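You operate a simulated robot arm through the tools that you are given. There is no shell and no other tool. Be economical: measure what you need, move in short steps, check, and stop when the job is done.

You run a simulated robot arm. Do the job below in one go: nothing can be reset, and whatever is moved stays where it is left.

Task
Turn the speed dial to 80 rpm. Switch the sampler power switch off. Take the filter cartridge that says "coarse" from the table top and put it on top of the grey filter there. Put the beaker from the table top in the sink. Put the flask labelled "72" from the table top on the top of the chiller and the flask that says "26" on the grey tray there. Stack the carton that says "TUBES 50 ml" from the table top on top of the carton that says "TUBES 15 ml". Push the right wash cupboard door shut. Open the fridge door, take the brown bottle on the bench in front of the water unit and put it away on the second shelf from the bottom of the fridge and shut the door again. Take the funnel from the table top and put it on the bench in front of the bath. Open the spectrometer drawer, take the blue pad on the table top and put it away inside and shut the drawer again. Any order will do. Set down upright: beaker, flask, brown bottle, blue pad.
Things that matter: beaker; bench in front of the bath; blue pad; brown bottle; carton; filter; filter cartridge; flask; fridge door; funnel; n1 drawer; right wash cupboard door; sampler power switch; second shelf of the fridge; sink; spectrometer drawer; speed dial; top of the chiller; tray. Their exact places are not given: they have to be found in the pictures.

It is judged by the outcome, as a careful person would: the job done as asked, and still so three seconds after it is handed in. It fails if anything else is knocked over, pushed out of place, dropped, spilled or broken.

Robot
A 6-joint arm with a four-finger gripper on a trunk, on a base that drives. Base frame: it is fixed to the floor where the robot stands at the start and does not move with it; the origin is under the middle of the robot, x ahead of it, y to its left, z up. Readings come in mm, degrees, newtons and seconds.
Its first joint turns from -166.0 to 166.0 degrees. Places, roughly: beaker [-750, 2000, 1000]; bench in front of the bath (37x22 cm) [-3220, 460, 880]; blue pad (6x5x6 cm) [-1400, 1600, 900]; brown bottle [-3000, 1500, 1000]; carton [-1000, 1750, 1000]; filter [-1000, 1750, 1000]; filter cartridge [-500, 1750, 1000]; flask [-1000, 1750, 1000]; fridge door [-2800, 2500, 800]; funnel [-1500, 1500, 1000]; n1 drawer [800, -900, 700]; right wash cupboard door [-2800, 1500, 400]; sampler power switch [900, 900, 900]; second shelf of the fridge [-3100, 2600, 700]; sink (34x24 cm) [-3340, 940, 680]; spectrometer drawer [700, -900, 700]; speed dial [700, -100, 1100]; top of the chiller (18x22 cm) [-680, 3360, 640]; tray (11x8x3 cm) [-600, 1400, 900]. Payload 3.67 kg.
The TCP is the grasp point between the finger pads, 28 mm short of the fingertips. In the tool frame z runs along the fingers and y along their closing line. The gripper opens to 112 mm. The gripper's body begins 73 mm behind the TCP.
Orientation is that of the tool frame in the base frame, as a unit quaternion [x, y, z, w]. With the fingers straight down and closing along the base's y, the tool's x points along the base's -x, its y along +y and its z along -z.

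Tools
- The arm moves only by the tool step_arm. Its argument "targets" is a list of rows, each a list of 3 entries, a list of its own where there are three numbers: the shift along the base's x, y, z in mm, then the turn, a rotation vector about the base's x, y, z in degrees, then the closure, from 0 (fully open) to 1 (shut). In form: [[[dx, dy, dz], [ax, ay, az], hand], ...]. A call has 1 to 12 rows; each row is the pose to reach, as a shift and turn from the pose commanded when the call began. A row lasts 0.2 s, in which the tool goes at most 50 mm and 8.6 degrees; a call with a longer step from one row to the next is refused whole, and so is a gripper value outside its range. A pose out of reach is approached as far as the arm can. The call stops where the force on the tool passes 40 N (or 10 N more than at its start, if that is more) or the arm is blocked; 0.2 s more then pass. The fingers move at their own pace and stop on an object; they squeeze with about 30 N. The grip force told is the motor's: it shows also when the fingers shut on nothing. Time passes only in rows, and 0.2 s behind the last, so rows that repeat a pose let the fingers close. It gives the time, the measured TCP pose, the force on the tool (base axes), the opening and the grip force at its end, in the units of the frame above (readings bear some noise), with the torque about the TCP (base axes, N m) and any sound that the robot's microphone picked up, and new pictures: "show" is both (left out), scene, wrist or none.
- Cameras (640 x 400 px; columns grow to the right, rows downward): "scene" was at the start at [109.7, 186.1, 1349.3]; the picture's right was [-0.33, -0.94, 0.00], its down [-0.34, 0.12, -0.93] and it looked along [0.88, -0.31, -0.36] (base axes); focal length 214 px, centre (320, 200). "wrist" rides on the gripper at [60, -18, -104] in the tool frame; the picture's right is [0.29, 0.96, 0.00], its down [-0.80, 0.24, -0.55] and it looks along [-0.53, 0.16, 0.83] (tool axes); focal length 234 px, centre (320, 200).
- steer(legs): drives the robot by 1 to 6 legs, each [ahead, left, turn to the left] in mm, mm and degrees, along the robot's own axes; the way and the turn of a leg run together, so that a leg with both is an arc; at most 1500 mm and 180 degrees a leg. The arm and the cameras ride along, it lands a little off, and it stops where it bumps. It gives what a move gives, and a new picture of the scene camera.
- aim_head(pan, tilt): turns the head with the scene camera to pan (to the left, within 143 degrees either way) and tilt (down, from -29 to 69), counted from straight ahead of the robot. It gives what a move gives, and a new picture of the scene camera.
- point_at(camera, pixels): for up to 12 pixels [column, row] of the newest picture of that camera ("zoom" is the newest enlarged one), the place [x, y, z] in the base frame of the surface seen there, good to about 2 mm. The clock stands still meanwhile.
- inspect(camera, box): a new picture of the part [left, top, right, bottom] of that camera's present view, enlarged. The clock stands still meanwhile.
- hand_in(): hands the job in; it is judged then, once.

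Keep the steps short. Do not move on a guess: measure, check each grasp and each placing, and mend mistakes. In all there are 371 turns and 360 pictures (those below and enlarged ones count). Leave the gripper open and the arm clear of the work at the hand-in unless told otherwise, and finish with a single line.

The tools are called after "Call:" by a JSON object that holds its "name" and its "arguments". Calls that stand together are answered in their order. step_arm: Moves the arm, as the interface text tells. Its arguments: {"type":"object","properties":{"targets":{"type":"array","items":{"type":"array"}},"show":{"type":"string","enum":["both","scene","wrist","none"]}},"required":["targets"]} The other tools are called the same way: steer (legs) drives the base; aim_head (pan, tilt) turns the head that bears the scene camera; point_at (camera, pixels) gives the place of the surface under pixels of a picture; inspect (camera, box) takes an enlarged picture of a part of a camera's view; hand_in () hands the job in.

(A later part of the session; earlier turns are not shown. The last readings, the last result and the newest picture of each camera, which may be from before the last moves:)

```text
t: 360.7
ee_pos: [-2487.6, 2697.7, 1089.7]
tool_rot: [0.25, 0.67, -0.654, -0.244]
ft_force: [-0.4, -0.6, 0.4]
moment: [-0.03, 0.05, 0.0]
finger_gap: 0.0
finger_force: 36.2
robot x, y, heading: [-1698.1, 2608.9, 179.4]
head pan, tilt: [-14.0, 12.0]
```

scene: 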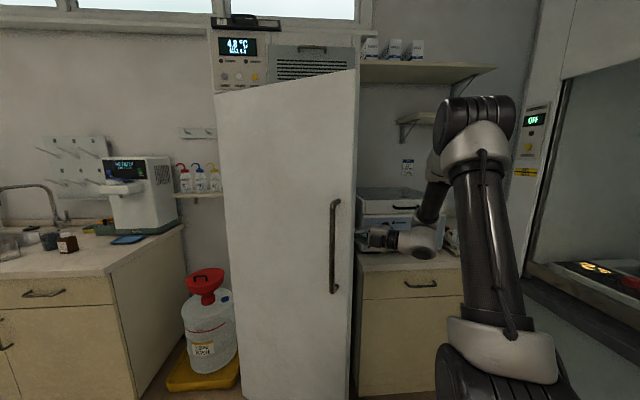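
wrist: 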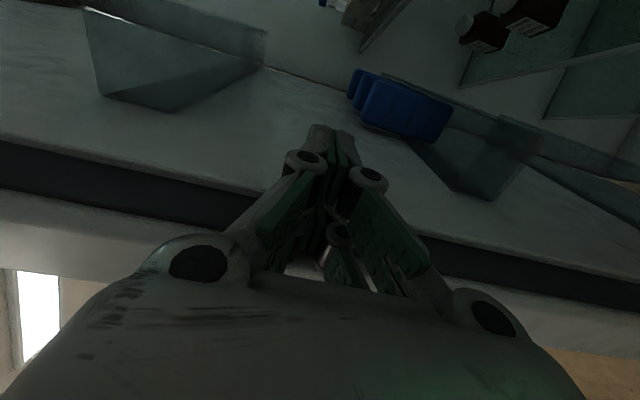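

It moves easily now. Continue to about 45°.

Call:
{"name": "step_arm", "arguments": {"targets": [[[12, -8, 0], [0, 0, -1.5], 1], [[24, -17, 0], [0, 0, -3], 1], [[36, -26, 0], [0, 0, -4.5], 1], [[47, -36, 0], [0, 0, -6], 1], [[58, -46, 0], [0, 0, -7.5], 1], [[69, -56, 0], [0, 0, -9], 1], [[80, -66, 0], [0, 0, -10.5], 1], [[90, -76, 0], [0, 0, -12], 1], [[100, -85, 0], [0, 0, -13.5], 1], [[110, -94, 0], [0, 0, -15], 1]], "show": "none"}}

Call:
{"name": "steer", "arguments": {"legs": [[-90, 60, 0]]}}

```text
t: 362.9
ee_pos: [-2394.7, 2612.0, 1094.6]
tool_rot: [0.335, 0.633, -0.617, -0.326]
ft_force: [-0.2, -0.6, 0.6]
moment: [-0.01, 0.02, 0.0]
finger_gap: 0.2
finger_force: 35.0
out of reach, approached as far as the arm can: row 9, 10
robot x, y, heading: [-1697.1, 2609.9, 179.5]
head pan, tilt: [-14.0, 12.0]
```

```text
t: 364.1
ee_pos: [-2305.6, 2550.1, 1094.6]
tool_rot: [0.335, 0.634, -0.617, -0.325]
ft_force: [0.3, 0.0, 0.1]
moment: [-0.03, -0.01, 0.0]
finger_gap: 0.0
finger_force: 35.7
robot x, y, heading: [-1607.0, 2545.1, 179.4]
head pan, tilt: [-14.0, 12.0]
```

scene: 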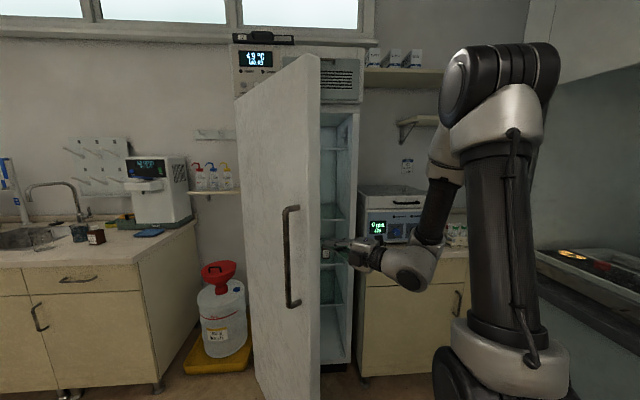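

About 55–60° open. Push it further: base left 120, then the arm on leftward with the tool turning parallel.

Call:
{"name": "steer", "arguments": {"legs": [[0, 110, 0]]}}

Call:
{"name": "step_arm", "arguments": {"targets": [[[5, -15, 0], [0, 0, -3], 1], [[10, -30, 0], [0, 0, -6], 1], [[14, -45, 0], [0, 0, -9], 1], [[17, -60, 0], [0, 0, -12], 1], [[19, -76, 0], [0, 0, -15], 1], [[20, -92, 0], [0, 0, -18], 1], [[20, -108, 0], [0, 0, -21], 1], [[20, -124, 0], [0, 0, -24], 1], [[18, -140, 0], [0, 0, -26], 1], [[16, -156, 0], [0, 0, -28], 1], [[14, -172, 0], [0, 0, -30], 1], [[12, -188, 0], [0, 0, -30], 1]], "show": "scene"}}

```text
t: 365.3
ee_pos: [-2306.2, 2440.1, 1093.9]
tool_rot: [0.334, 0.634, -0.617, -0.326]
ft_force: [0.0, 0.6, -0.2]
moment: [0.0, 0.0, 0.0]
finger_gap: 0.0
finger_force: 35.7
robot x, y, heading: [-1608.7, 2435.2, 179.4]
head pan, tilt: [-14.0, 12.0]
```

scene: 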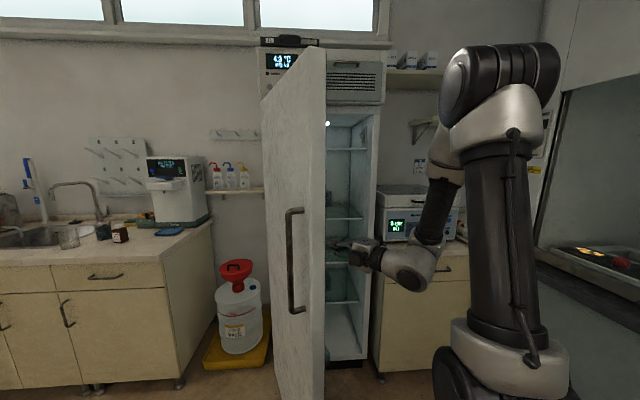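

```text
t: 367.9
ee_pos: [-2371.1, 2421.9, 1150.7]
tool_rot: [0.462, 0.555, -0.533, -0.441]
ft_force: [-0.8, 1.1, 1.5]
moment: [-0.01, 0.0, -0.01]
finger_gap: 0.0
finger_force: 35.3
out of reach, approached as far as the arm can: row 1, 2, 3, 4, 5, 6, 7, 8, 9, 10, 11, 12
robot x, y, heading: [-1608.3, 2436.8, 179.8]
head pan, tilt: [-14.0, 12.0]
```

scene: 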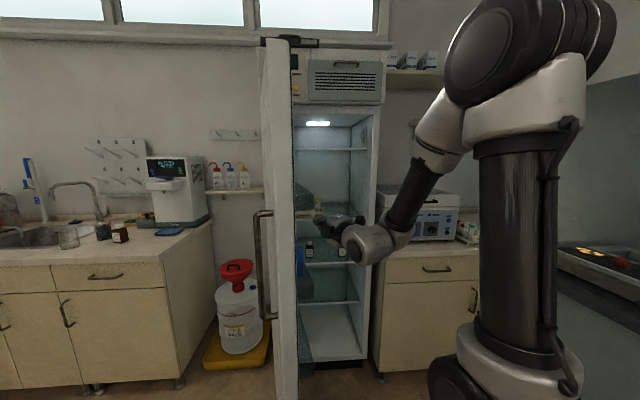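

The door is open about 80°. Look inside at the shelves.

Call:
{"name": "inspect", "arguments": {"camera": "scene", "box": [260, 100, 420, 400]}}

Call:
{"name": "point_at", "arguments": {"camera": "scene", "pixels": [[278, 60], [283, 230], [330, 345], [330, 302], [330, 264], [320, 303], [345, 303], [360, 300], [310, 262], [335, 322], [330, 225], [325, 310]]}}

```text
1.33 times, centred on (340, 250) of scene
```

zoom: 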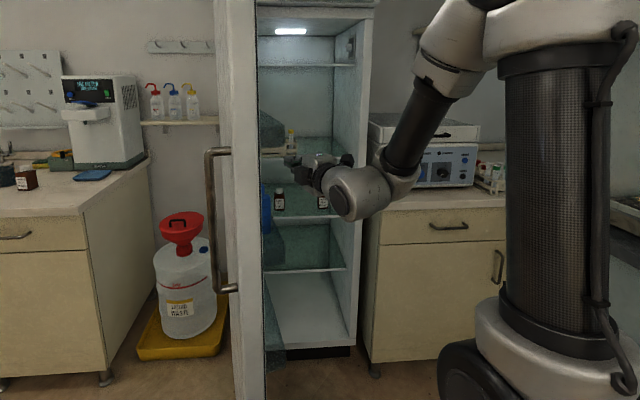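

```text
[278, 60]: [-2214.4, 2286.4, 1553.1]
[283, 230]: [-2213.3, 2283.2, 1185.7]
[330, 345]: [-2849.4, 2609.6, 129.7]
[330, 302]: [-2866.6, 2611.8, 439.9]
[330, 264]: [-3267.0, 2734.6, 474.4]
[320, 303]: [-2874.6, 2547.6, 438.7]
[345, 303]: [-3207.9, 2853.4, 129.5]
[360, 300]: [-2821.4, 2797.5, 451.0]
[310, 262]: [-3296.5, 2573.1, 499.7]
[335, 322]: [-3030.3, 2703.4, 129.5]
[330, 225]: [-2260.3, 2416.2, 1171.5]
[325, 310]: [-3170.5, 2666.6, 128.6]
```

Call:
{"name": "inspect", "arguments": {"camera": "scene", "box": [290, 200, 386, 310]}}

Call:
{"name": "point_at", "arguments": {"camera": "zoom", "pixels": [[240, 208], [300, 212], [280, 218], [290, 225], [180, 215], [160, 165], [150, 195], [260, 160], [330, 215], [200, 345], [240, 225], [250, 205]]}}

```text
3.64 times, centred on (338, 255) of scene
```

zoom: 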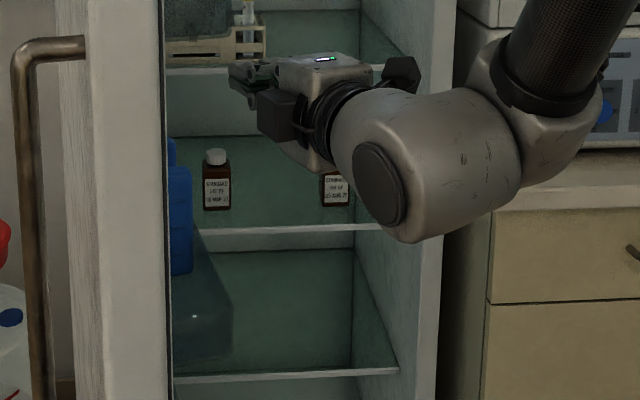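

```text
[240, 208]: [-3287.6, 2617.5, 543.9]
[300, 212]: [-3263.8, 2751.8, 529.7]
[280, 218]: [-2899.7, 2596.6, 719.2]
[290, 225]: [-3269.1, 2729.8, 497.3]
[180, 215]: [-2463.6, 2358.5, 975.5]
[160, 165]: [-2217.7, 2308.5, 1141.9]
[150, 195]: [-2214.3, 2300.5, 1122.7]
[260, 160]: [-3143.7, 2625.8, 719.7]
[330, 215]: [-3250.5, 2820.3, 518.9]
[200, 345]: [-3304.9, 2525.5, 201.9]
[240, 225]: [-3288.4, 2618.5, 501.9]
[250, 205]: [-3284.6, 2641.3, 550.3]
```

Shelf 2 is at z ≈ 720 with two bottles on it. Now retract from the fridge, rolling the tool back so the camera is on top.

Call:
{"name": "point_at", "arguments": {"camera": "zoom", "pixels": [[215, 190], [335, 190], [215, 165], [210, 210], [90, 150], [185, 220], [430, 200]]}}

Call:
{"name": "step_arm", "arguments": {"targets": [[[15, 10, 0], [0, 0, 0], 1], [[40, 25, 0], [8, 1.5, 0.3], 1], [[70, 40, 5], [16, 3, 0.6], 1], [[100, 60, 10], [24.1, 4.5, 1], 1], [[120, 75, 15], [32.1, 6, 1.3], 0.8], [[130, 80, 20], [40.2, 7.5, 1.6], 0.6], [[135, 80, 25], [48.2, 9, 2], 0.5], [[140, 80, 30], [56.3, 10.6, 2.3], 0.5], [[140, 80, 35], [64.3, 12.1, 2.6], 0.5], [[140, 80, 40], [72.3, 13.6, 3], 0.5], [[140, 80, 45], [80.4, 15.1, 3.3], 0.5], [[140, 80, 50], [88.4, 16.6, 3.6], 0.5]], "show": "none"}}

```text
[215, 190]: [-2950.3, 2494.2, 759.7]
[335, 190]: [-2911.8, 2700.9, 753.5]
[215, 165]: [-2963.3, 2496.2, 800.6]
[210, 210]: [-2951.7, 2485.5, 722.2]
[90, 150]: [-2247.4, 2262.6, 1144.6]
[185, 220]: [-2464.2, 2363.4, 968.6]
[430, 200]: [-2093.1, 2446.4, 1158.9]
```

```text
t: 370.5
ee_pos: [-2250.1, 2513.3, 1238.2]
tool_rot: [-0.066, 0.719, -0.063, -0.689]
ft_force: [0.1, -0.6, 0.5]
moment: [0.02, -0.01, -0.04]
finger_gap: 55.7
finger_force: 0.0
out of reach, approached as far as the arm can: row 1, 2, 3, 4, 5, 6, 7, 8, 9, 10, 11, 12
robot x, y, heading: [-1606.9, 2435.1, 179.7]
head pan, tilt: [-14.0, 12.0]
```

Two bottles at (-2970,2496) and (-2930,2700); the place between, about (-2955,2600), is free. Before turning the cart here I check the hood's front to the right.

Call:
{"name": "aim_head", "arguments": {"pan": -85, "tilt": 20}}

Call:
{"name": "point_at", "arguments": {"camera": "scene", "pixels": [[100, 200], [200, 200], [320, 200], [450, 200], [550, 220], [320, 260], [200, 300], [100, 100], [320, 80], [500, 120]]}}

```text
t: 371.9
ee_pos: [-2248.3, 2514.6, 1237.8]
tool_rot: [-0.065, 0.72, -0.065, -0.688]
ft_force: [0.2, -0.7, -0.7]
moment: [0.02, -0.01, 0.04]
finger_gap: 55.9
finger_force: 0.0
robot x, y, heading: [-1608.4, 2433.1, 179.5]
head pan, tilt: [-85.0, 20.0]
```

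scene: 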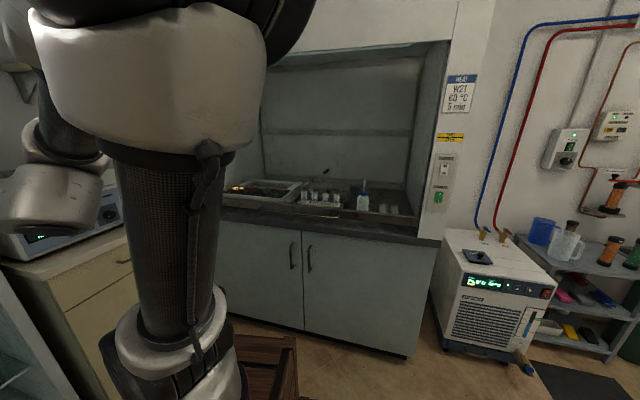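

```text
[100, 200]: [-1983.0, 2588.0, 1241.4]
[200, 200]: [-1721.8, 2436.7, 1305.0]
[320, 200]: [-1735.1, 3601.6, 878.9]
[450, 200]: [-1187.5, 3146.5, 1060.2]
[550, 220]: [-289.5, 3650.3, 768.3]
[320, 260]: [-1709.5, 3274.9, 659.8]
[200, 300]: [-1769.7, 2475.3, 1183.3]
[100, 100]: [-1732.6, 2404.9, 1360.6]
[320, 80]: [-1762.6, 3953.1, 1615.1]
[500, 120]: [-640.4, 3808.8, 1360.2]
```

Turning is safest at (-1450,2650) sweeping left over the table's far corner (arm above the stack), then through the corridor facing -y. Drive so.

Call:
{"name": "steer", "arguments": {"legs": [[-158, -217, 0], [0, 0, 90], [0, -410, 0], [1400, 0, 0]]}}

Call:
{"name": "aim_head", "arguments": {"pan": -60, "tilt": 25}}

```text
t: 386.4
ee_pos: [-1984.9, 612.9, 1239.3]
tool_rot: [0.55, -0.468, 0.528, 0.447]
ft_force: [-0.3, 0.0, -0.8]
moment: [0.0, 0.0, 0.02]
finger_gap: 55.6
finger_force: 0.0
robot x, y, heading: [-1894.4, 1252.9, -91.7]
head pan, tilt: [-85.0, 20.0]
```

scene: 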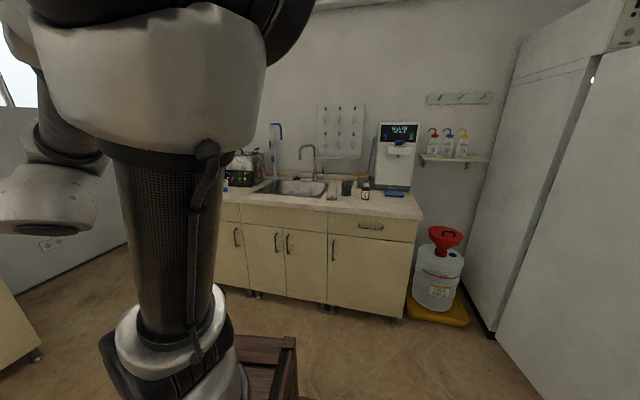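

```text
t: 387.3
ee_pos: [-1984.9, 612.1, 1238.4]
tool_rot: [0.55, -0.469, 0.527, 0.447]
ft_force: [-0.5, 0.6, 0.4]
moment: [0.0, -0.03, 0.01]
finger_gap: 56.2
finger_force: 0.0
robot x, y, heading: [-1890.8, 1249.5, -91.9]
head pan, tilt: [-60.0, 25.0]
```

scene: 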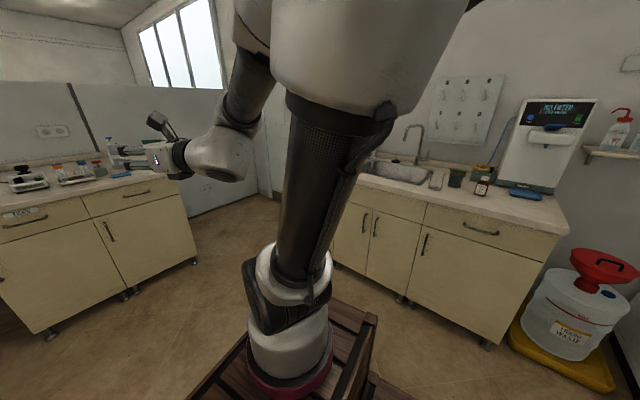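

Shift right 365 and turn to face the bench.

Call:
{"name": "steer", "arguments": {"legs": [[0, -365, 0], [0, 0, -88]]}}

Call:
{"name": "aim_head", "arguments": {"pan": -8, "tilt": 25}}

Call:
{"name": "inspect", "arguments": {"camera": "scene", "box": [300, 120, 460, 220]}}

```text
t: 393.4
ee_pos: [-2903.7, 1322.6, 1237.3]
tool_rot: [-0.076, 0.718, -0.075, -0.688]
ft_force: [0.2, -0.4, 0.5]
moment: [0.04, -0.01, 0.03]
finger_gap: 55.9
finger_force: 0.1
robot x, y, heading: [-2261.1, 1262.6, -178.8]
head pan, tilt: [-60.0, 25.0]
```

scene: 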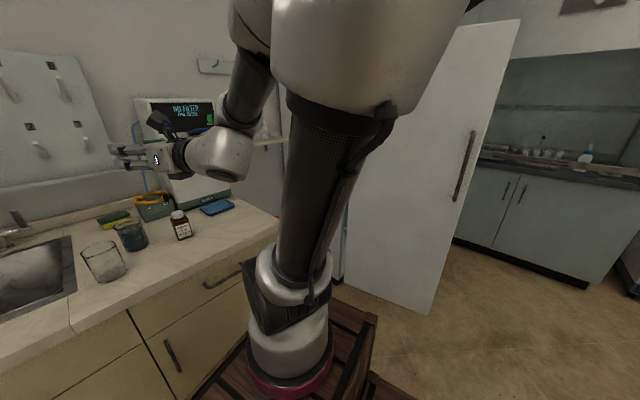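

```text
t: 394.6
ee_pos: [-2905.0, 1323.4, 1237.2]
tool_rot: [-0.075, 0.719, -0.074, -0.687]
ft_force: [0.0, 0.0, -0.3]
moment: [0.0, 0.01, 0.0]
finger_gap: 56.0
finger_force: 0.0
robot x, y, heading: [-2263.2, 1260.7, -178.7]
head pan, tilt: [-8.0, 25.0]
```

scene: 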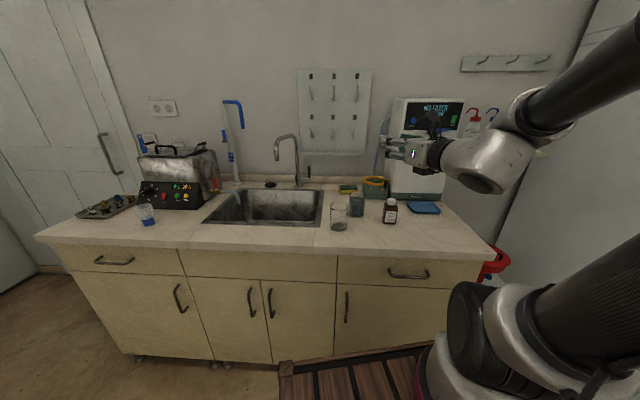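

```text
4.00 times, centred on (380, 170) of scene
```

zoom: 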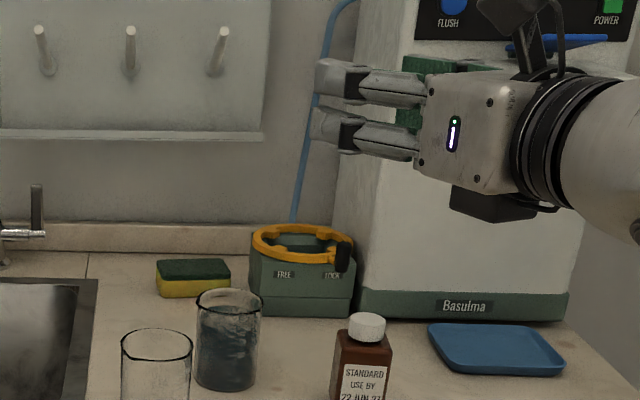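

Call:
{"name": "inspect", "arguments": {"camera": "scene", "box": [366, 190, 414, 230]}}

Call:
{"name": "point_at", "arguments": {"camera": "zoom", "pixels": [[320, 110], [290, 150], [355, 150], [320, 200], [275, 230], [365, 230], [320, 300], [320, 320], [320, 80]]}}

```text
10.00 times, centred on (390, 210) of scene
```

zoom: 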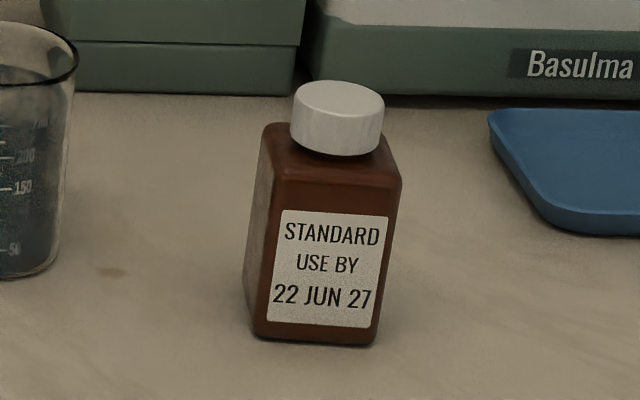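

```text
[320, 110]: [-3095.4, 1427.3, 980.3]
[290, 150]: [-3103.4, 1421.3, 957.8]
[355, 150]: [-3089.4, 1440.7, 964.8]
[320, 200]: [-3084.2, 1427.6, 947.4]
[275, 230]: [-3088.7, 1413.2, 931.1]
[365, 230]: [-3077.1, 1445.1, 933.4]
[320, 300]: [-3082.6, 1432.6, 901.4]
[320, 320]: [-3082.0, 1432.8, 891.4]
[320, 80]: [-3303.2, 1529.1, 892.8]
```

The bottle's front faces about (0.94,-0.34). I approach along az 165°, so shift the base left 200 and ahead 75.

Call:
{"name": "steer", "arguments": {"legs": [[75, 202, 0]]}}

Call:
{"name": "step_arm", "arguments": {"targets": [[[20, 15, -20], [0, 0, -6], 0.4], [[40, 30, -45], [0, 0, -12], 0.3], [[50, 60, -75], [0, 0, -18], 0.3], [[50, 95, -105], [0, 0, -24], 0.3], [[45, 130, -135], [0, 0, -27], 0.3], [[35, 165, -165], [0, 0, -27], 0.3], [[20, 200, -195], [0, 0, -27], 0.3], [[0, 225, -225], [0, 0, -27], 0.3], [[-20, 250, -255], [0, 0, -27], 0.3]]}}

```text
t: 396.2
ee_pos: [-2974.7, 1121.2, 1237.2]
tool_rot: [-0.075, 0.718, -0.073, -0.688]
ft_force: [0.4, 0.1, -1.2]
moment: [0.0, 0.0, -0.05]
finger_gap: 55.9
finger_force: 0.0
robot x, y, heading: [-2333.1, 1062.4, -178.7]
head pan, tilt: [-8.0, 25.0]
```

scene: 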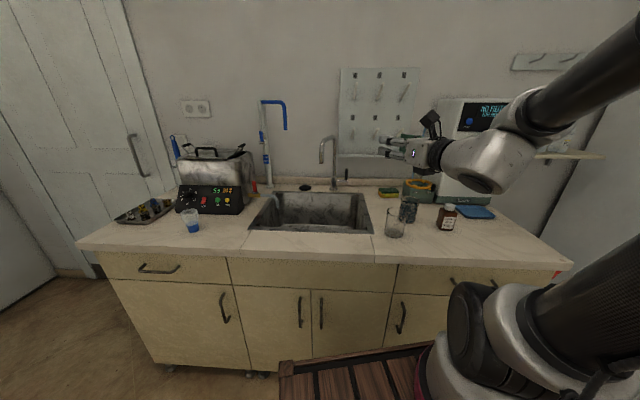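

```text
t: 398.2
ee_pos: [-3001.4, 1384.8, 980.6]
tool_rot: [0.093, 0.716, 0.088, -0.686]
ft_force: [-0.6, 0.4, 0.6]
moment: [-0.04, -0.01, -0.01]
finger_gap: 78.4
finger_force: 0.0
out of reach, approached as far as the arm can: row 1, 2, 3, 4, 5, 6, 7, 8, 9
robot x, y, heading: [-2331.0, 1061.2, -178.8]
head pan, tilt: [-8.0, 25.0]
```

scene: 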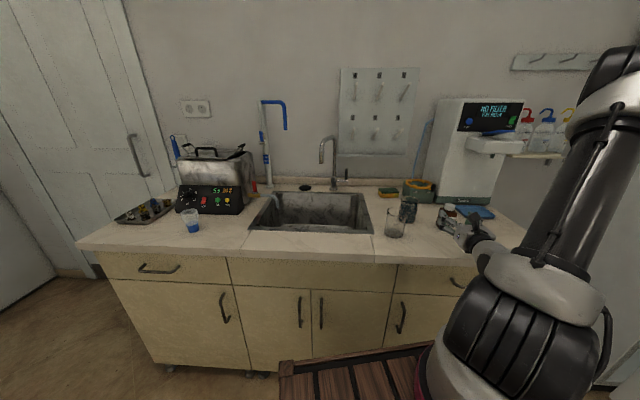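
wrist: 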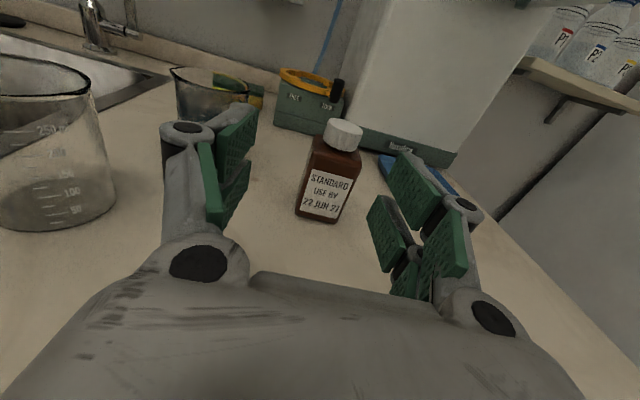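

The bottle is in view, 25 mm to the right. Shift, lower to z = 927, then advance along the tool axis.

Call:
{"name": "step_arm", "arguments": {"targets": [[[5, 12, -20], [0, 0, 0], 0.3], [[7, 25, -40], [0, 0, 0], 0.3], [[7, 25, -54], [0, 0, 0], 0.3], [[-20, 32, -54], [0, 0, 0], 0.3], [[-50, 40, -54], [0, 0, 0], 0.3], [[-75, 46, -54], [0, 0, 0], 0.3], [[-98, 52, -54], [0, 0, 0], 0.3], [[-98, 52, -54], [0, 0, 0], 0.3]], "show": "wrist"}}

```text
t: 400.0
ee_pos: [-3100.9, 1438.3, 923.5]
tool_rot: [0.095, 0.716, 0.089, -0.686]
ft_force: [5.9, 0.0, 9.3]
moment: [-0.07, -1.06, -0.01]
finger_gap: 78.3
finger_force: 0.2
robot x, y, heading: [-2331.3, 1063.8, -178.6]
head pan, tilt: [-8.0, 25.0]
```

wrist: 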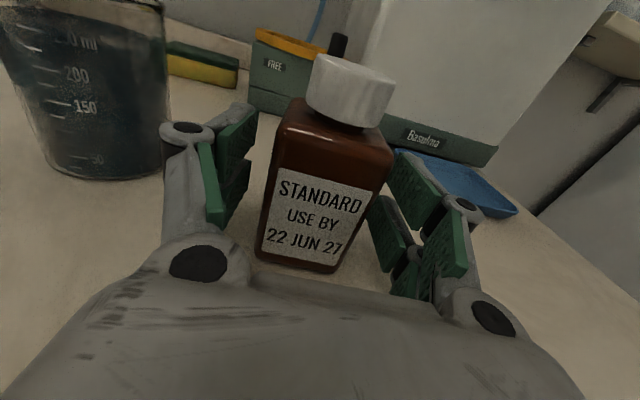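

The wrist's underside touches the bench slightly; raise 10 mm, then close.

Call:
{"name": "step_arm", "arguments": {"targets": [[[0, 0, 5], [0, 0, 0], 0.3], [[0, 0, 11], [0, 0, 0], 0.3], [[0, 0, 11], [0, 0, 0], 0.45], [[0, 0, 11], [0, 0, 0], 0.6], [[0, 0, 11], [0, 0, 0], 0.7], [[0, 0, 11], [0, 0, 0], 0.8], [[0, 0, 11], [0, 0, 0], 0.8]], "show": "wrist"}}

```text
t: 401.6
ee_pos: [-3102.3, 1437.4, 935.4]
tool_rot: [0.094, 0.716, 0.088, -0.686]
ft_force: [-0.2, -0.3, 1.4]
moment: [0.02, -0.01, -0.04]
finger_gap: 49.6
finger_force: 29.7
robot x, y, heading: [-2334.2, 1061.8, -178.8]
head pan, tilt: [-8.0, 25.0]
```

wrist: 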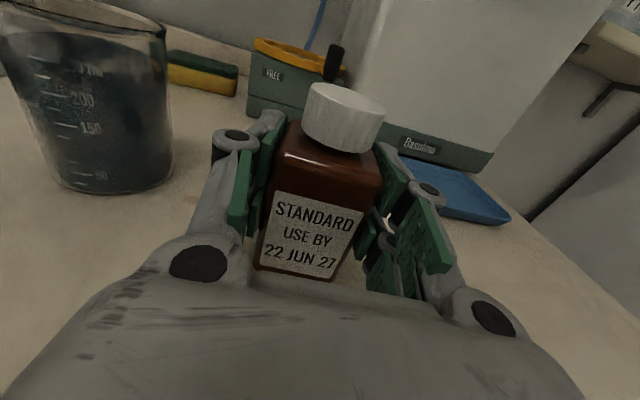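

Gripped (49.6 mm). Lift straight up, then return to the travel pose.

Call:
{"name": "step_arm", "arguments": {"targets": [[[0, 0, 30], [0, 0, 0], 0.8], [[5, -2, 70], [0, 0, 0], 0.8], [[20, -8, 110], [0, 0, 0], 0.8], [[40, -20, 150], [0, 0, 3], 0.8], [[60, -45, 180], [0, 0, 7], 0.8], [[80, -80, 205], [0, 0, 11], 0.8], [[95, -118, 230], [0, 0, 15], 0.8], [[108, -158, 250], [0, 0, 19], 0.8], [[118, -200, 265], [0, 0, 22], 0.8], [[124, -240, 280], [0, 0, 25], 0.8], [[127, -280, 295], [0, 0, 27], 0.8], [[128, -315, 303], [0, 0, 27], 0.8]], "show": "wrist"}}

```text
t: 404.2
ee_pos: [-2972.8, 1124.9, 1238.6]
tool_rot: [-0.076, 0.719, -0.075, -0.687]
ft_force: [0.3, 0.5, -1.4]
moment: [-0.01, 0.0, 0.04]
finger_gap: 49.7
finger_force: 30.5
robot x, y, heading: [-2329.8, 1062.0, -178.5]
head pan, tilt: [-8.0, 25.0]
```

wrist: 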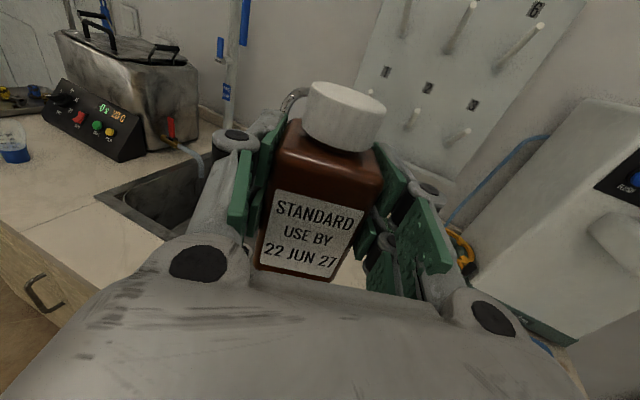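

Held firmly. Drive back through the corridor to the fridge's front right.

Call:
{"name": "steer", "arguments": {"legs": [[-60, 0, 0], [0, 0, 88.5], [0, 380, 0], [-1400, 0, 0]]}}

Call:
{"name": "steer", "arguments": {"legs": [[-190, 0, 0], [0, 430, 0], [0, 0, -90], [200, 0, 0]]}}

Call:
{"name": "aim_head", "arguments": {"pan": -5, "tilt": 22}}

```text
t: 417.5
ee_pos: [-1959.7, 1807.5, 1237.2]
tool_rot: [0.551, -0.468, 0.528, 0.446]
ft_force: [0.3, -0.4, -1.6]
moment: [0.0, -0.01, 0.0]
finger_gap: 49.8
finger_force: 30.1
robot x, y, heading: [-1869.7, 2443.7, -91.5]
head pan, tilt: [-8.0, 25.0]
```

scene: 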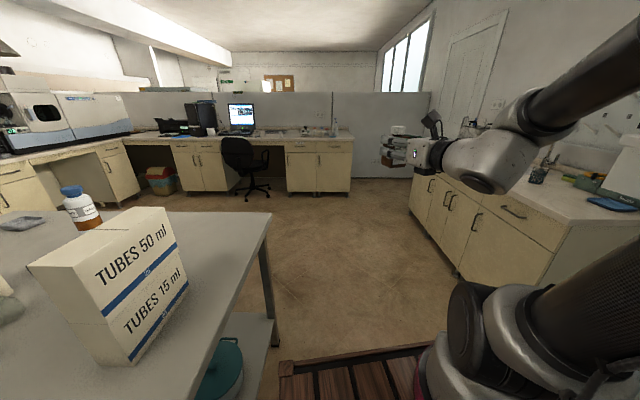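

```text
t: 423.2
ee_pos: [-1859.0, 2167.3, 1237.5]
tool_rot: [-0.38, 0.615, -0.365, -0.587]
ft_force: [0.2, 0.1, -1.8]
moment: [-0.01, -0.01, 0.03]
finger_gap: 49.9
finger_force: 29.8
robot x, y, heading: [-1415.3, 2630.3, -127.5]
head pan, tilt: [-8.0, 25.0]
stopped in leg 3: the robot was blocked; the commanded pose is now the measured one
```

scene: 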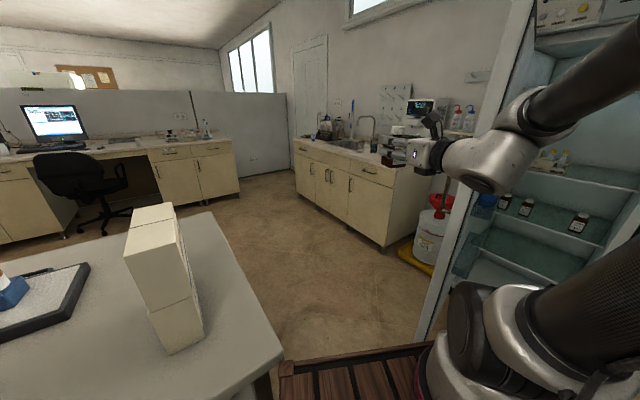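

```text
t: 423.8
ee_pos: [-1861.3, 2168.9, 1236.6]
tool_rot: [-0.379, 0.616, -0.364, -0.587]
ft_force: [-0.3, 0.3, -1.6]
moment: [0.0, 0.02, -0.01]
finger_gap: 49.9
finger_force: 29.8
robot x, y, heading: [-1408.1, 2628.1, -127.5]
head pan, tilt: [-5.0, 22.0]
```

scene: 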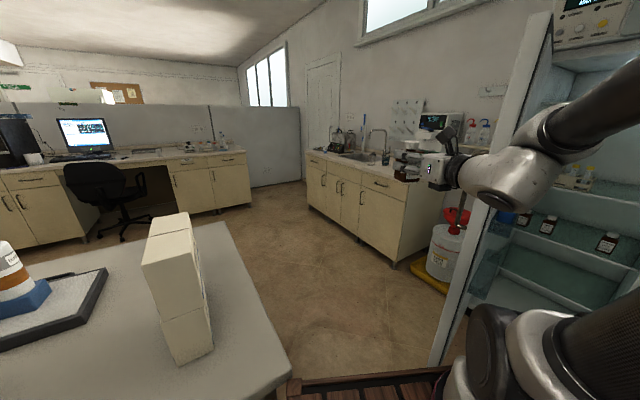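

The cart's corner met the table corner. Ease away 50 mm in +y and finish the turn.

Call:
{"name": "steer", "arguments": {"legs": [[-38, -29, 0], [0, 0, -53]]}}

Call:
{"name": "inspect", "arguments": {"camera": "scene", "box": [180, 120, 500, 320]}}

```text
t: 427.1
ee_pos: [-2051.2, 2753.6, 1237.0]
tool_rot: [-0.068, 0.72, -0.067, -0.687]
ft_force: [0.5, 0.1, -1.2]
moment: [-0.02, -0.01, 0.02]
finger_gap: 49.7
finger_force: 29.8
robot x, y, heading: [-1410.7, 2675.3, -179.8]
head pan, tilt: [-5.0, 22.0]
```

scene: 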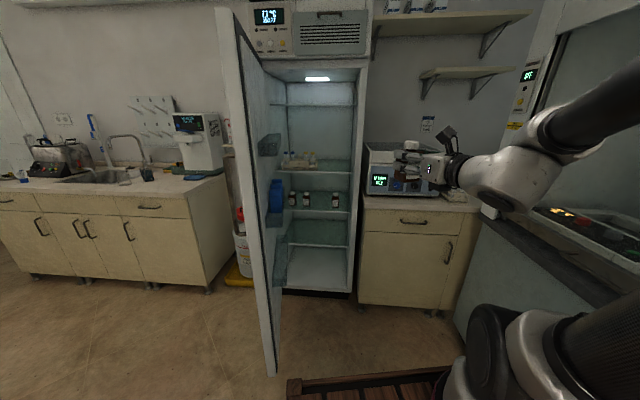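

```text
2.00 times, centred on (340, 220) of scene
```

zoom: 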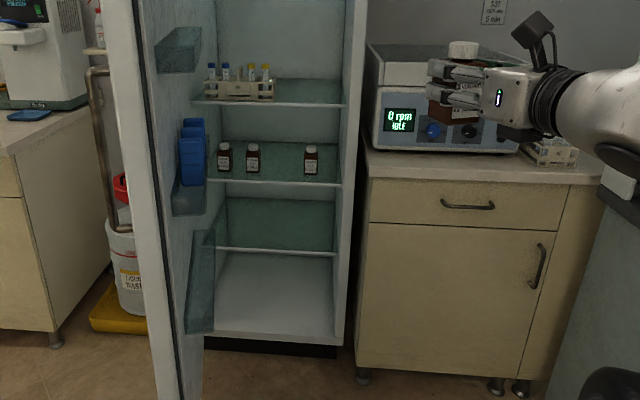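

Call:
{"name": "inspect", "arguments": {"camera": "scene", "box": [270, 180, 366, 240]}}

Call:
{"name": "point_at", "arguments": {"camera": "zoom", "pixels": [[155, 130], [215, 135], [420, 135], [300, 200], [340, 204], [250, 200], [150, 170], [215, 180], [420, 185], [480, 205], [320, 160], [85, 200]]}}

```text
6.67 times, centred on (318, 210) of scene
```

zoom: 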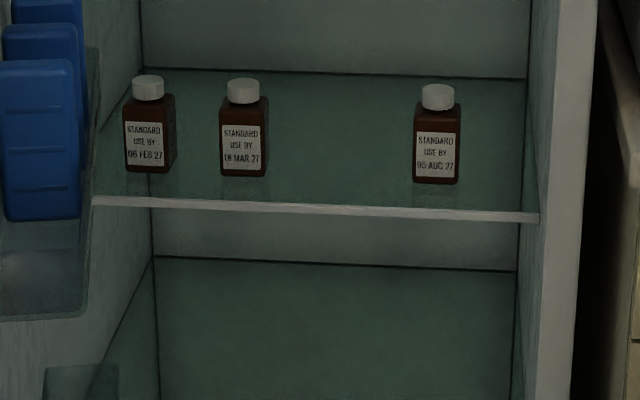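

```text
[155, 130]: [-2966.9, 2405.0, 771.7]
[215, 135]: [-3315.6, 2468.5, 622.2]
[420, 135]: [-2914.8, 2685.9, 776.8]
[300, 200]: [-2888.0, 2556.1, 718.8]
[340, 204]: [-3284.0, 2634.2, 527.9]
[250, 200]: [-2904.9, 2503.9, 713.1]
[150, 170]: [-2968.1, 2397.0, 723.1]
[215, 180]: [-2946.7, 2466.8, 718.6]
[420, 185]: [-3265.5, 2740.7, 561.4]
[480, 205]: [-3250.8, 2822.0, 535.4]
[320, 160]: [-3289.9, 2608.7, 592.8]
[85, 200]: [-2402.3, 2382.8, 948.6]
```

The three bottles stand by date with the gap exactly for 22 JUN, around (-2950,2592). Drive ahead 450, then lower the arm to shelf height outside the fridge.

Call:
{"name": "steer", "arguments": {"legs": [[450, 35, 0]]}}

Call:
{"name": "step_arm", "arguments": {"targets": [[[-10, -10, -45], [0, 0, 0], 0.8], [[-20, -20, -92], [0, 0, 1], 0.8], [[-35, -32, -137], [0, 0, 2], 0.8], [[-50, -44, -182], [0, 0, 3], 0.8], [[-65, -56, -227], [0, 0, 4], 0.8], [[-80, -68, -272], [0, 0, 4], 0.8], [[-100, -80, -315], [0, 0, 4], 0.8], [[-122, -92, -357], [0, 0, 4], 0.8], [[-147, -105, -396], [0, 0, 4], 0.8], [[-172, -116, -430], [0, 0, 4], 0.8], [[-190, -122, -440], [0, 0, 4], 0.8]]}}

```text
t: 429.8
ee_pos: [-2501.0, 2721.4, 1237.5]
tool_rot: [-0.067, 0.72, -0.066, -0.688]
ft_force: [0.1, 0.0, -1.8]
moment: [0.0, 0.03, -0.02]
finger_gap: 49.8
finger_force: 29.9
robot x, y, heading: [-1863.0, 2642.3, 180.1]
head pan, tilt: [-5.0, 22.0]
```

scene: 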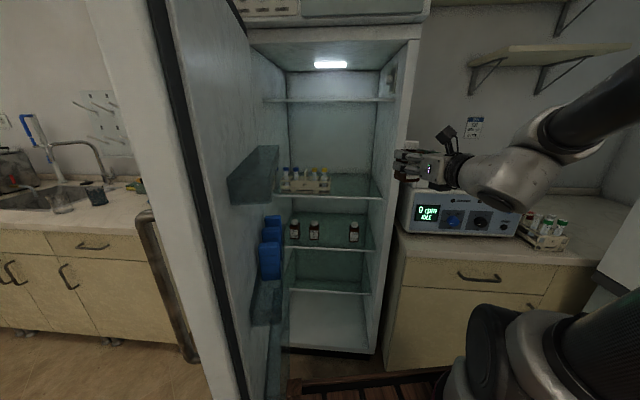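

```text
t: 432.2
ee_pos: [-2693.0, 2601.3, 794.6]
tool_rot: [-0.093, 0.717, -0.092, -0.685]
ft_force: [0.1, 0.1, -1.3]
moment: [0.01, 0.04, 0.02]
finger_gap: 49.8
finger_force: 29.8
out of reach, approached as far as the arm can: row 1, 2, 3, 4, 5, 6, 7
robot x, y, heading: [-1861.9, 2639.3, 179.8]
head pan, tilt: [-5.0, 22.0]
```

scene: 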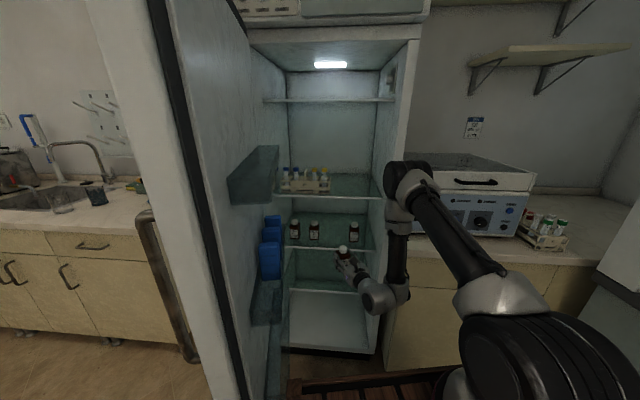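
wrist: 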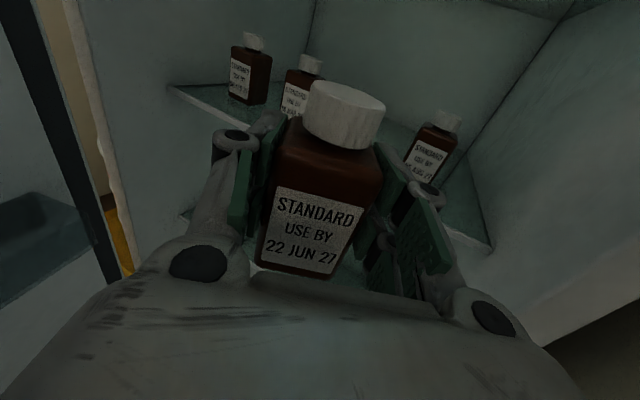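

Perfect alignment with the gap. Drive ahead slowly: 150, then check.

Call:
{"name": "steer", "arguments": {"legs": [[150, 0, 0]]}}

Call:
{"name": "inspect", "arguments": {"camera": "wrist", "box": [160, 0, 560, 250]}}

```text
t: 433.6
ee_pos: [-2845.0, 2601.9, 796.1]
tool_rot: [-0.094, 0.717, -0.092, -0.685]
ft_force: [1.0, -0.1, -0.8]
moment: [0.01, 0.0, 0.0]
finger_gap: 49.7
finger_force: 29.9
robot x, y, heading: [-2010.7, 2644.6, 179.7]
head pan, tilt: [-5.0, 22.0]
```

scene: 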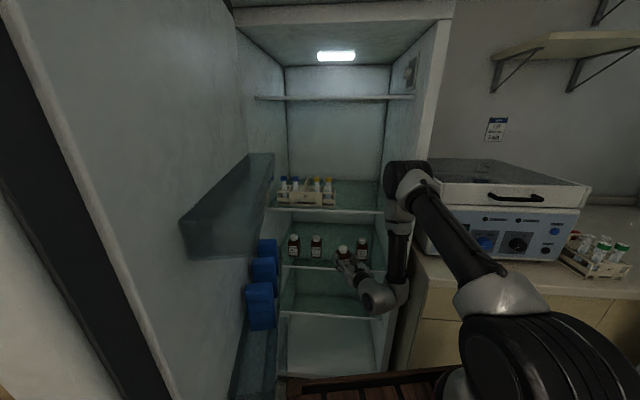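

```text
1.60 times, centred on (360, 125) of wrist
```

zoom: 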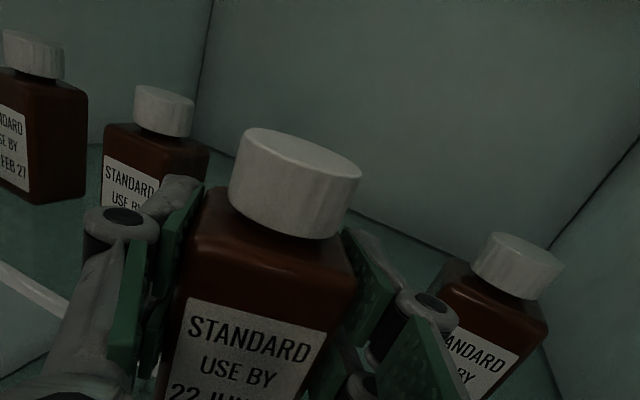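

Clear on both sides. Advance 103 mm with the arm.

Call:
{"name": "step_arm", "arguments": {"targets": [[[-22, -2, 0], [0, 0, 0], 0.8], [[-44, -4, 0], [0, 0, 0], 0.8], [[-66, -6, 0], [0, 0, 0], 0.8], [[-86, -8, 0], [0, 0, 0], 0.8], [[-103, -10, 0], [0, 0, 0], 0.8], [[-103, -10, 0], [0, 0, 0], 0.8]], "show": "wrist"}}

```text
t: 435.0
ee_pos: [-2947.8, 2598.2, 796.1]
tool_rot: [-0.097, 0.717, -0.096, -0.684]
ft_force: [-0.3, -0.1, -2.6]
moment: [-0.01, -0.03, 0.03]
finger_gap: 49.7
finger_force: 29.8
out of reach, approached as far as the arm can: row 4, 5, 6
robot x, y, heading: [-2012.0, 2645.2, 179.7]
head pan, tilt: [-5.0, 22.0]
```

wrist: 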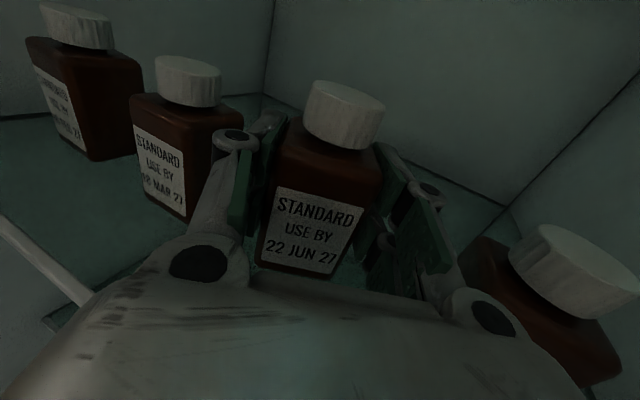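

Shift 7 mm left for clearance to the right bottle, and lower to the shelf.

Call:
{"name": "step_arm", "arguments": {"targets": [[[0, -7, 0], [0, 0, 0], 0.8], [[0, -7, -8], [0, 0, 0], 0.8], [[0, -7, -14], [0, 0, 0], 0.8], [[0, -7, -17], [0, 0, 0], 0.8], [[0, -7, -19], [0, 0, 0], 0.8], [[0, -7, -21], [0, 0, 0], 0.8]], "show": "none"}}

```text
t: 436.4
ee_pos: [-2948.6, 2597.3, 776.3]
tool_rot: [-0.098, 0.715, -0.096, -0.685]
ft_force: [1.5, -4.0, 11.5]
moment: [0.19, -0.28, -0.08]
finger_gap: 49.7
finger_force: 30.5
out of reach, approached as far as the arm can: row 1, 2, 3, 4, 5, 6
robot x, y, heading: [-2013.2, 2647.0, 179.6]
head pan, tilt: [-5.0, 22.0]
```

Bottle rests on the shelf. Open, and withdraw along the tool axis.

Call:
{"name": "step_arm", "arguments": {"targets": [[[0, 0, 1], [0, 0, 0], 0.5], [[0, 0, 1], [0, 0, 0], 0.3], [[0, 0, 1], [0, 0, 0], 0.2], [[0, 0, 1], [0, 0, 0], 0.2], [[19, 5, 1], [0, 0, 0], 0.2], [[40, 11, 1], [0, 0, 0], 0.2], [[60, 16, 1], [0, 0, 0], 0.2], [[80, 20, 3], [0, 0, 0], 0.2], [[100, 20, 5], [0, 0, 0], 0.2]], "show": "wrist"}}

```text
t: 438.4
ee_pos: [-2849.4, 2617.9, 778.6]
tool_rot: [-0.094, 0.717, -0.092, -0.685]
ft_force: [0.2, -0.4, -0.1]
moment: [0.02, -0.01, 0.01]
finger_gap: 89.6
finger_force: 0.2
robot x, y, heading: [-2016.3, 2648.6, 179.6]
head pan, tilt: [-5.0, 22.0]
```

wrist: 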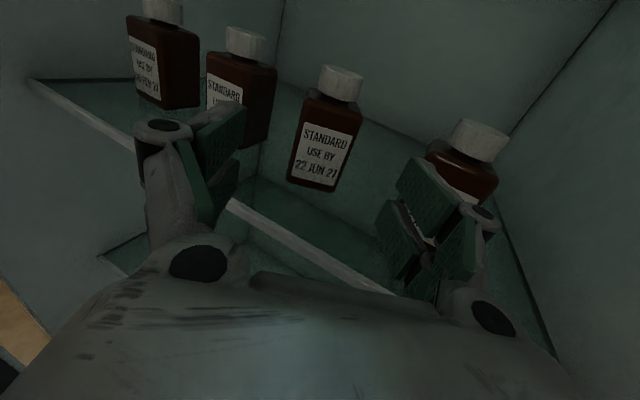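

The bottle stands upright in its gap on the second shelf. Back straight out, then raise the arm.

Call:
{"name": "steer", "arguments": {"legs": [[-516, 0, 0]]}}

Call:
{"name": "step_arm", "arguments": {"targets": [[[20, 0, 45], [0, 0, 2], 0.4], [[40, 0, 90], [0, 0, 5], 0.6], [[60, 0, 135], [0, 0, 8], 0.8], [[80, 0, 180], [0, 0, 11], 1], [[100, 0, 225], [0, 0, 14], 1], [[120, 0, 270], [0, 0, 17], 1], [[140, 0, 315], [0, 0, 20], 1], [[160, 0, 360], [0, 0, 23], 1], [[180, 0, 405], [0, 0, 25], 1], [[200, 0, 450], [0, 0, 25], 1], [[220, 0, 490], [0, 0, 25], 1], [[240, 0, 520], [0, 0, 25], 1]]}}

```text
t: 441.4
ee_pos: [-2337.1, 2613.5, 777.8]
tool_rot: [-0.096, 0.716, -0.094, -0.685]
ft_force: [0.6, 0.6, 0.0]
moment: [-0.02, 0.0, 0.0]
finger_gap: 89.5
finger_force: 0.0
robot x, y, heading: [-1501.4, 2644.0, -179.9]
head pan, tilt: [-5.0, 22.0]
```

scene: 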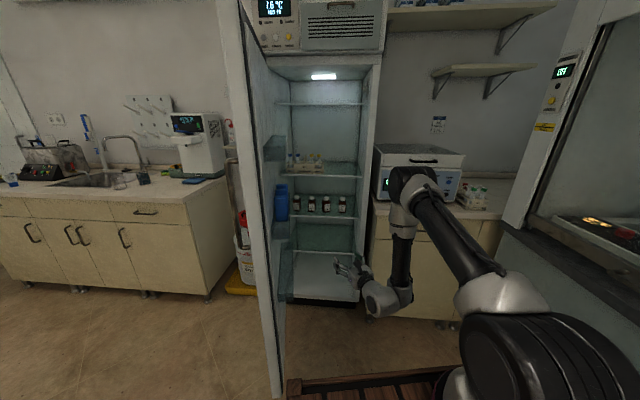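

```text
t: 444.0
ee_pos: [-2097.5, 2613.1, 1296.6]
tool_rot: [-0.249, 0.679, -0.24, -0.648]
ft_force: [-0.4, 0.7, -0.2]
moment: [-0.04, 0.02, 0.0]
finger_gap: 0.0
finger_force: 30.1
out of reach, approached as far as the arm can: row 6, 7
robot x, y, heading: [-1501.9, 2645.9, -180.1]
head pan, tilt: [-5.0, 22.0]
```

scene: 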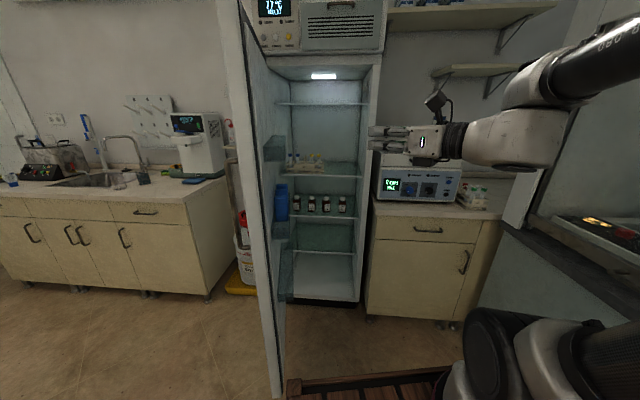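
wrist: 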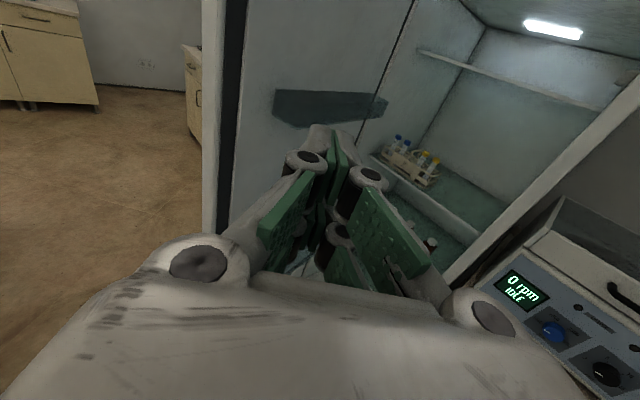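

All four bottles stand. To close the door: move the base left 175 and bring the closed fingers (z = 1300, above the handle) to the outer side of the door edge.

Call:
{"name": "steer", "arguments": {"legs": [[0, 175, 0]]}}

Call:
{"name": "step_arm", "arguments": {"targets": [[[5, -40, 0], [0, 0, 0], 1], [[5, -80, 0], [0, 0, 0], 1], [[0, -120, 0], [0, 0, 0], 1], [[-10, -160, 0], [0, 0, 0], 1], [[-20, -200, 0], [0, 0, 0], 1], [[-45, -212, 0], [0, 0, 0], 1], [[-75, -205, 0], [0, 0, 0], 1], [[-100, -192, 0], [0, 0, 0], 1]]}}

```text
t: 445.5
ee_pos: [-2098.0, 2435.0, 1295.4]
tool_rot: [-0.249, 0.678, -0.24, -0.648]
ft_force: [0.2, 0.0, 0.1]
moment: [-0.04, 0.01, -0.01]
finger_gap: 0.1
finger_force: 29.5
robot x, y, heading: [-1496.9, 2468.3, -179.9]
head pan, tilt: [-5.0, 22.0]
```

scene: 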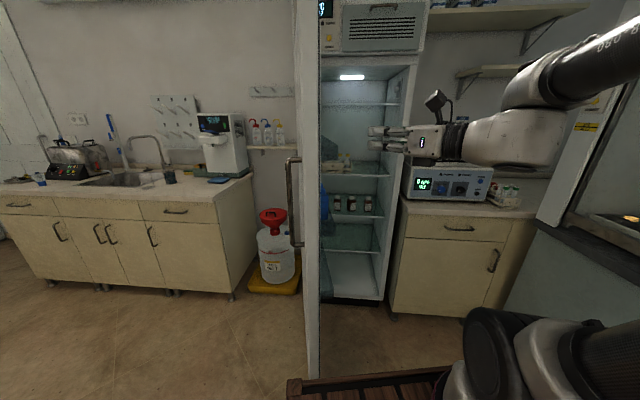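

```text
t: 447.3
ee_pos: [-2197.7, 2242.4, 1297.4]
tool_rot: [-0.249, 0.678, -0.24, -0.649]
ft_force: [-0.3, 0.3, 0.0]
moment: [-0.01, 0.0, -0.01]
finger_gap: 0.0
finger_force: 30.5
robot x, y, heading: [-1501.6, 2468.3, -179.8]
head pan, tilt: [-5.0, 22.0]
```

scene: 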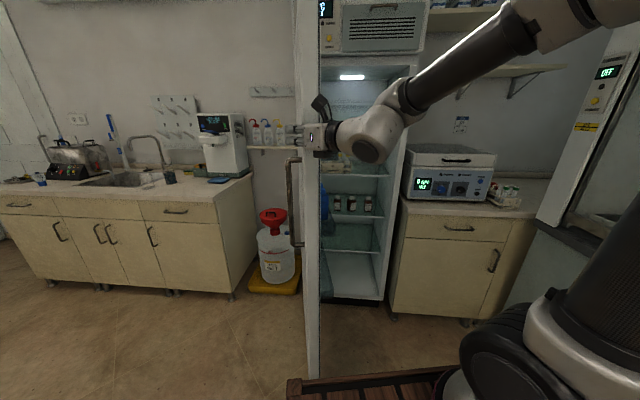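
wrist: 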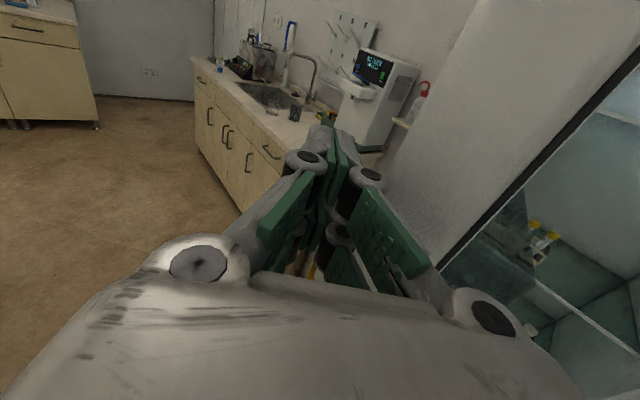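

Now sweep the door toward closing, following its arc.

Call:
{"name": "step_arm", "arguments": {"targets": [[[0, 14, 0], [0, 0, 0], 1], [[-1, 28, 0], [0, 0, 0], 1], [[-3, 44, 0], [0, 0, 0], 1], [[-6, 60, 0], [0, 0, 0], 1], [[-10, 78, 0], [0, 0, 0], 1], [[-15, 96, 0], [0, 0, 0], 1], [[-20, 114, 0], [0, 0, 0], 1], [[-26, 132, 0], [0, 0, 0], 1], [[-33, 151, 0], [0, 0, 0], 1], [[-41, 170, 0], [0, 0, 0], 1], [[-49, 189, 0], [0, 0, 0], 1], [[-58, 208, 0], [0, 0, 0], 1]], "show": "scene"}}

```text
t: 448.8
ee_pos: [-2208.7, 2342.7, 1296.6]
tool_rot: [-0.251, 0.677, -0.241, -0.649]
ft_force: [21.0, 2.6, 3.6]
moment: [-0.04, 0.34, -0.12]
finger_gap: 0.0
finger_force: 30.2
robot x, y, heading: [-1499.3, 2467.5, -180.0]
head pan, tilt: [-5.0, 22.0]
stopped in row 7: the force on the tool passed its limit at 43 N (the readings are from after the stop); the commanded pose is now the measured one
```

scene: 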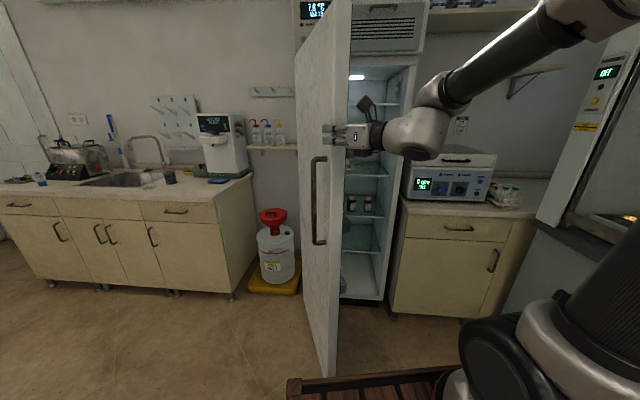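

It is closing (≈62°). Continue with more sideways motion.

Call:
{"name": "step_arm", "arguments": {"targets": [[[5, 12, 0], [0, 0, 0], 1], [[6, 26, 0], [0, 0, 0], 1], [[5, 41, 0], [0, 0, 0], 1], [[2, 57, 0], [0, 0, 0], 1], [[-2, 73, 0], [0, 0, 0], 1], [[-8, 89, 0], [0, 0, 0], 1], [[-15, 105, 0], [0, 0, 0], 1], [[-23, 120, 0], [0, 0, 0], 1], [[-32, 134, 0], [0, 0, 0], 1], [[-42, 148, 0], [0, 0, 0], 1], [[-53, 161, 0], [0, 0, 0], 1], [[-65, 174, 0], [0, 0, 0], 1]], "show": "scene"}}

```text
t: 450.6
ee_pos: [-2229.1, 2460.4, 1294.8]
tool_rot: [-0.252, 0.677, -0.242, -0.648]
ft_force: [22.4, 6.8, 3.3]
moment: [-0.21, 0.59, -0.01]
finger_gap: 0.0
finger_force: 30.1
robot x, y, heading: [-1497.5, 2467.9, -179.8]
head pan, tilt: [-5.0, 22.0]
stopped in row 9: the force on the tool passed its limit at 48 N (the readings are from after the stop); the commanded pose is now the measured one
```

scene: 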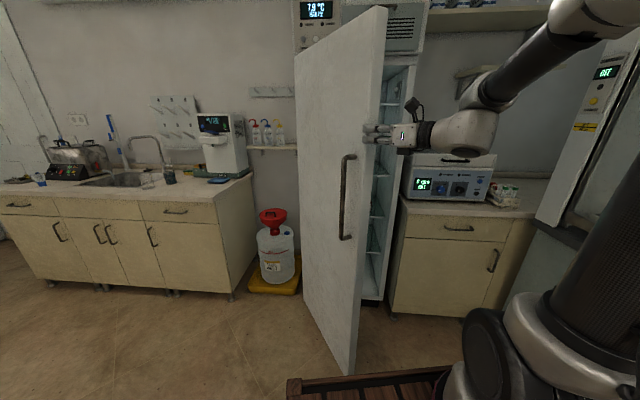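

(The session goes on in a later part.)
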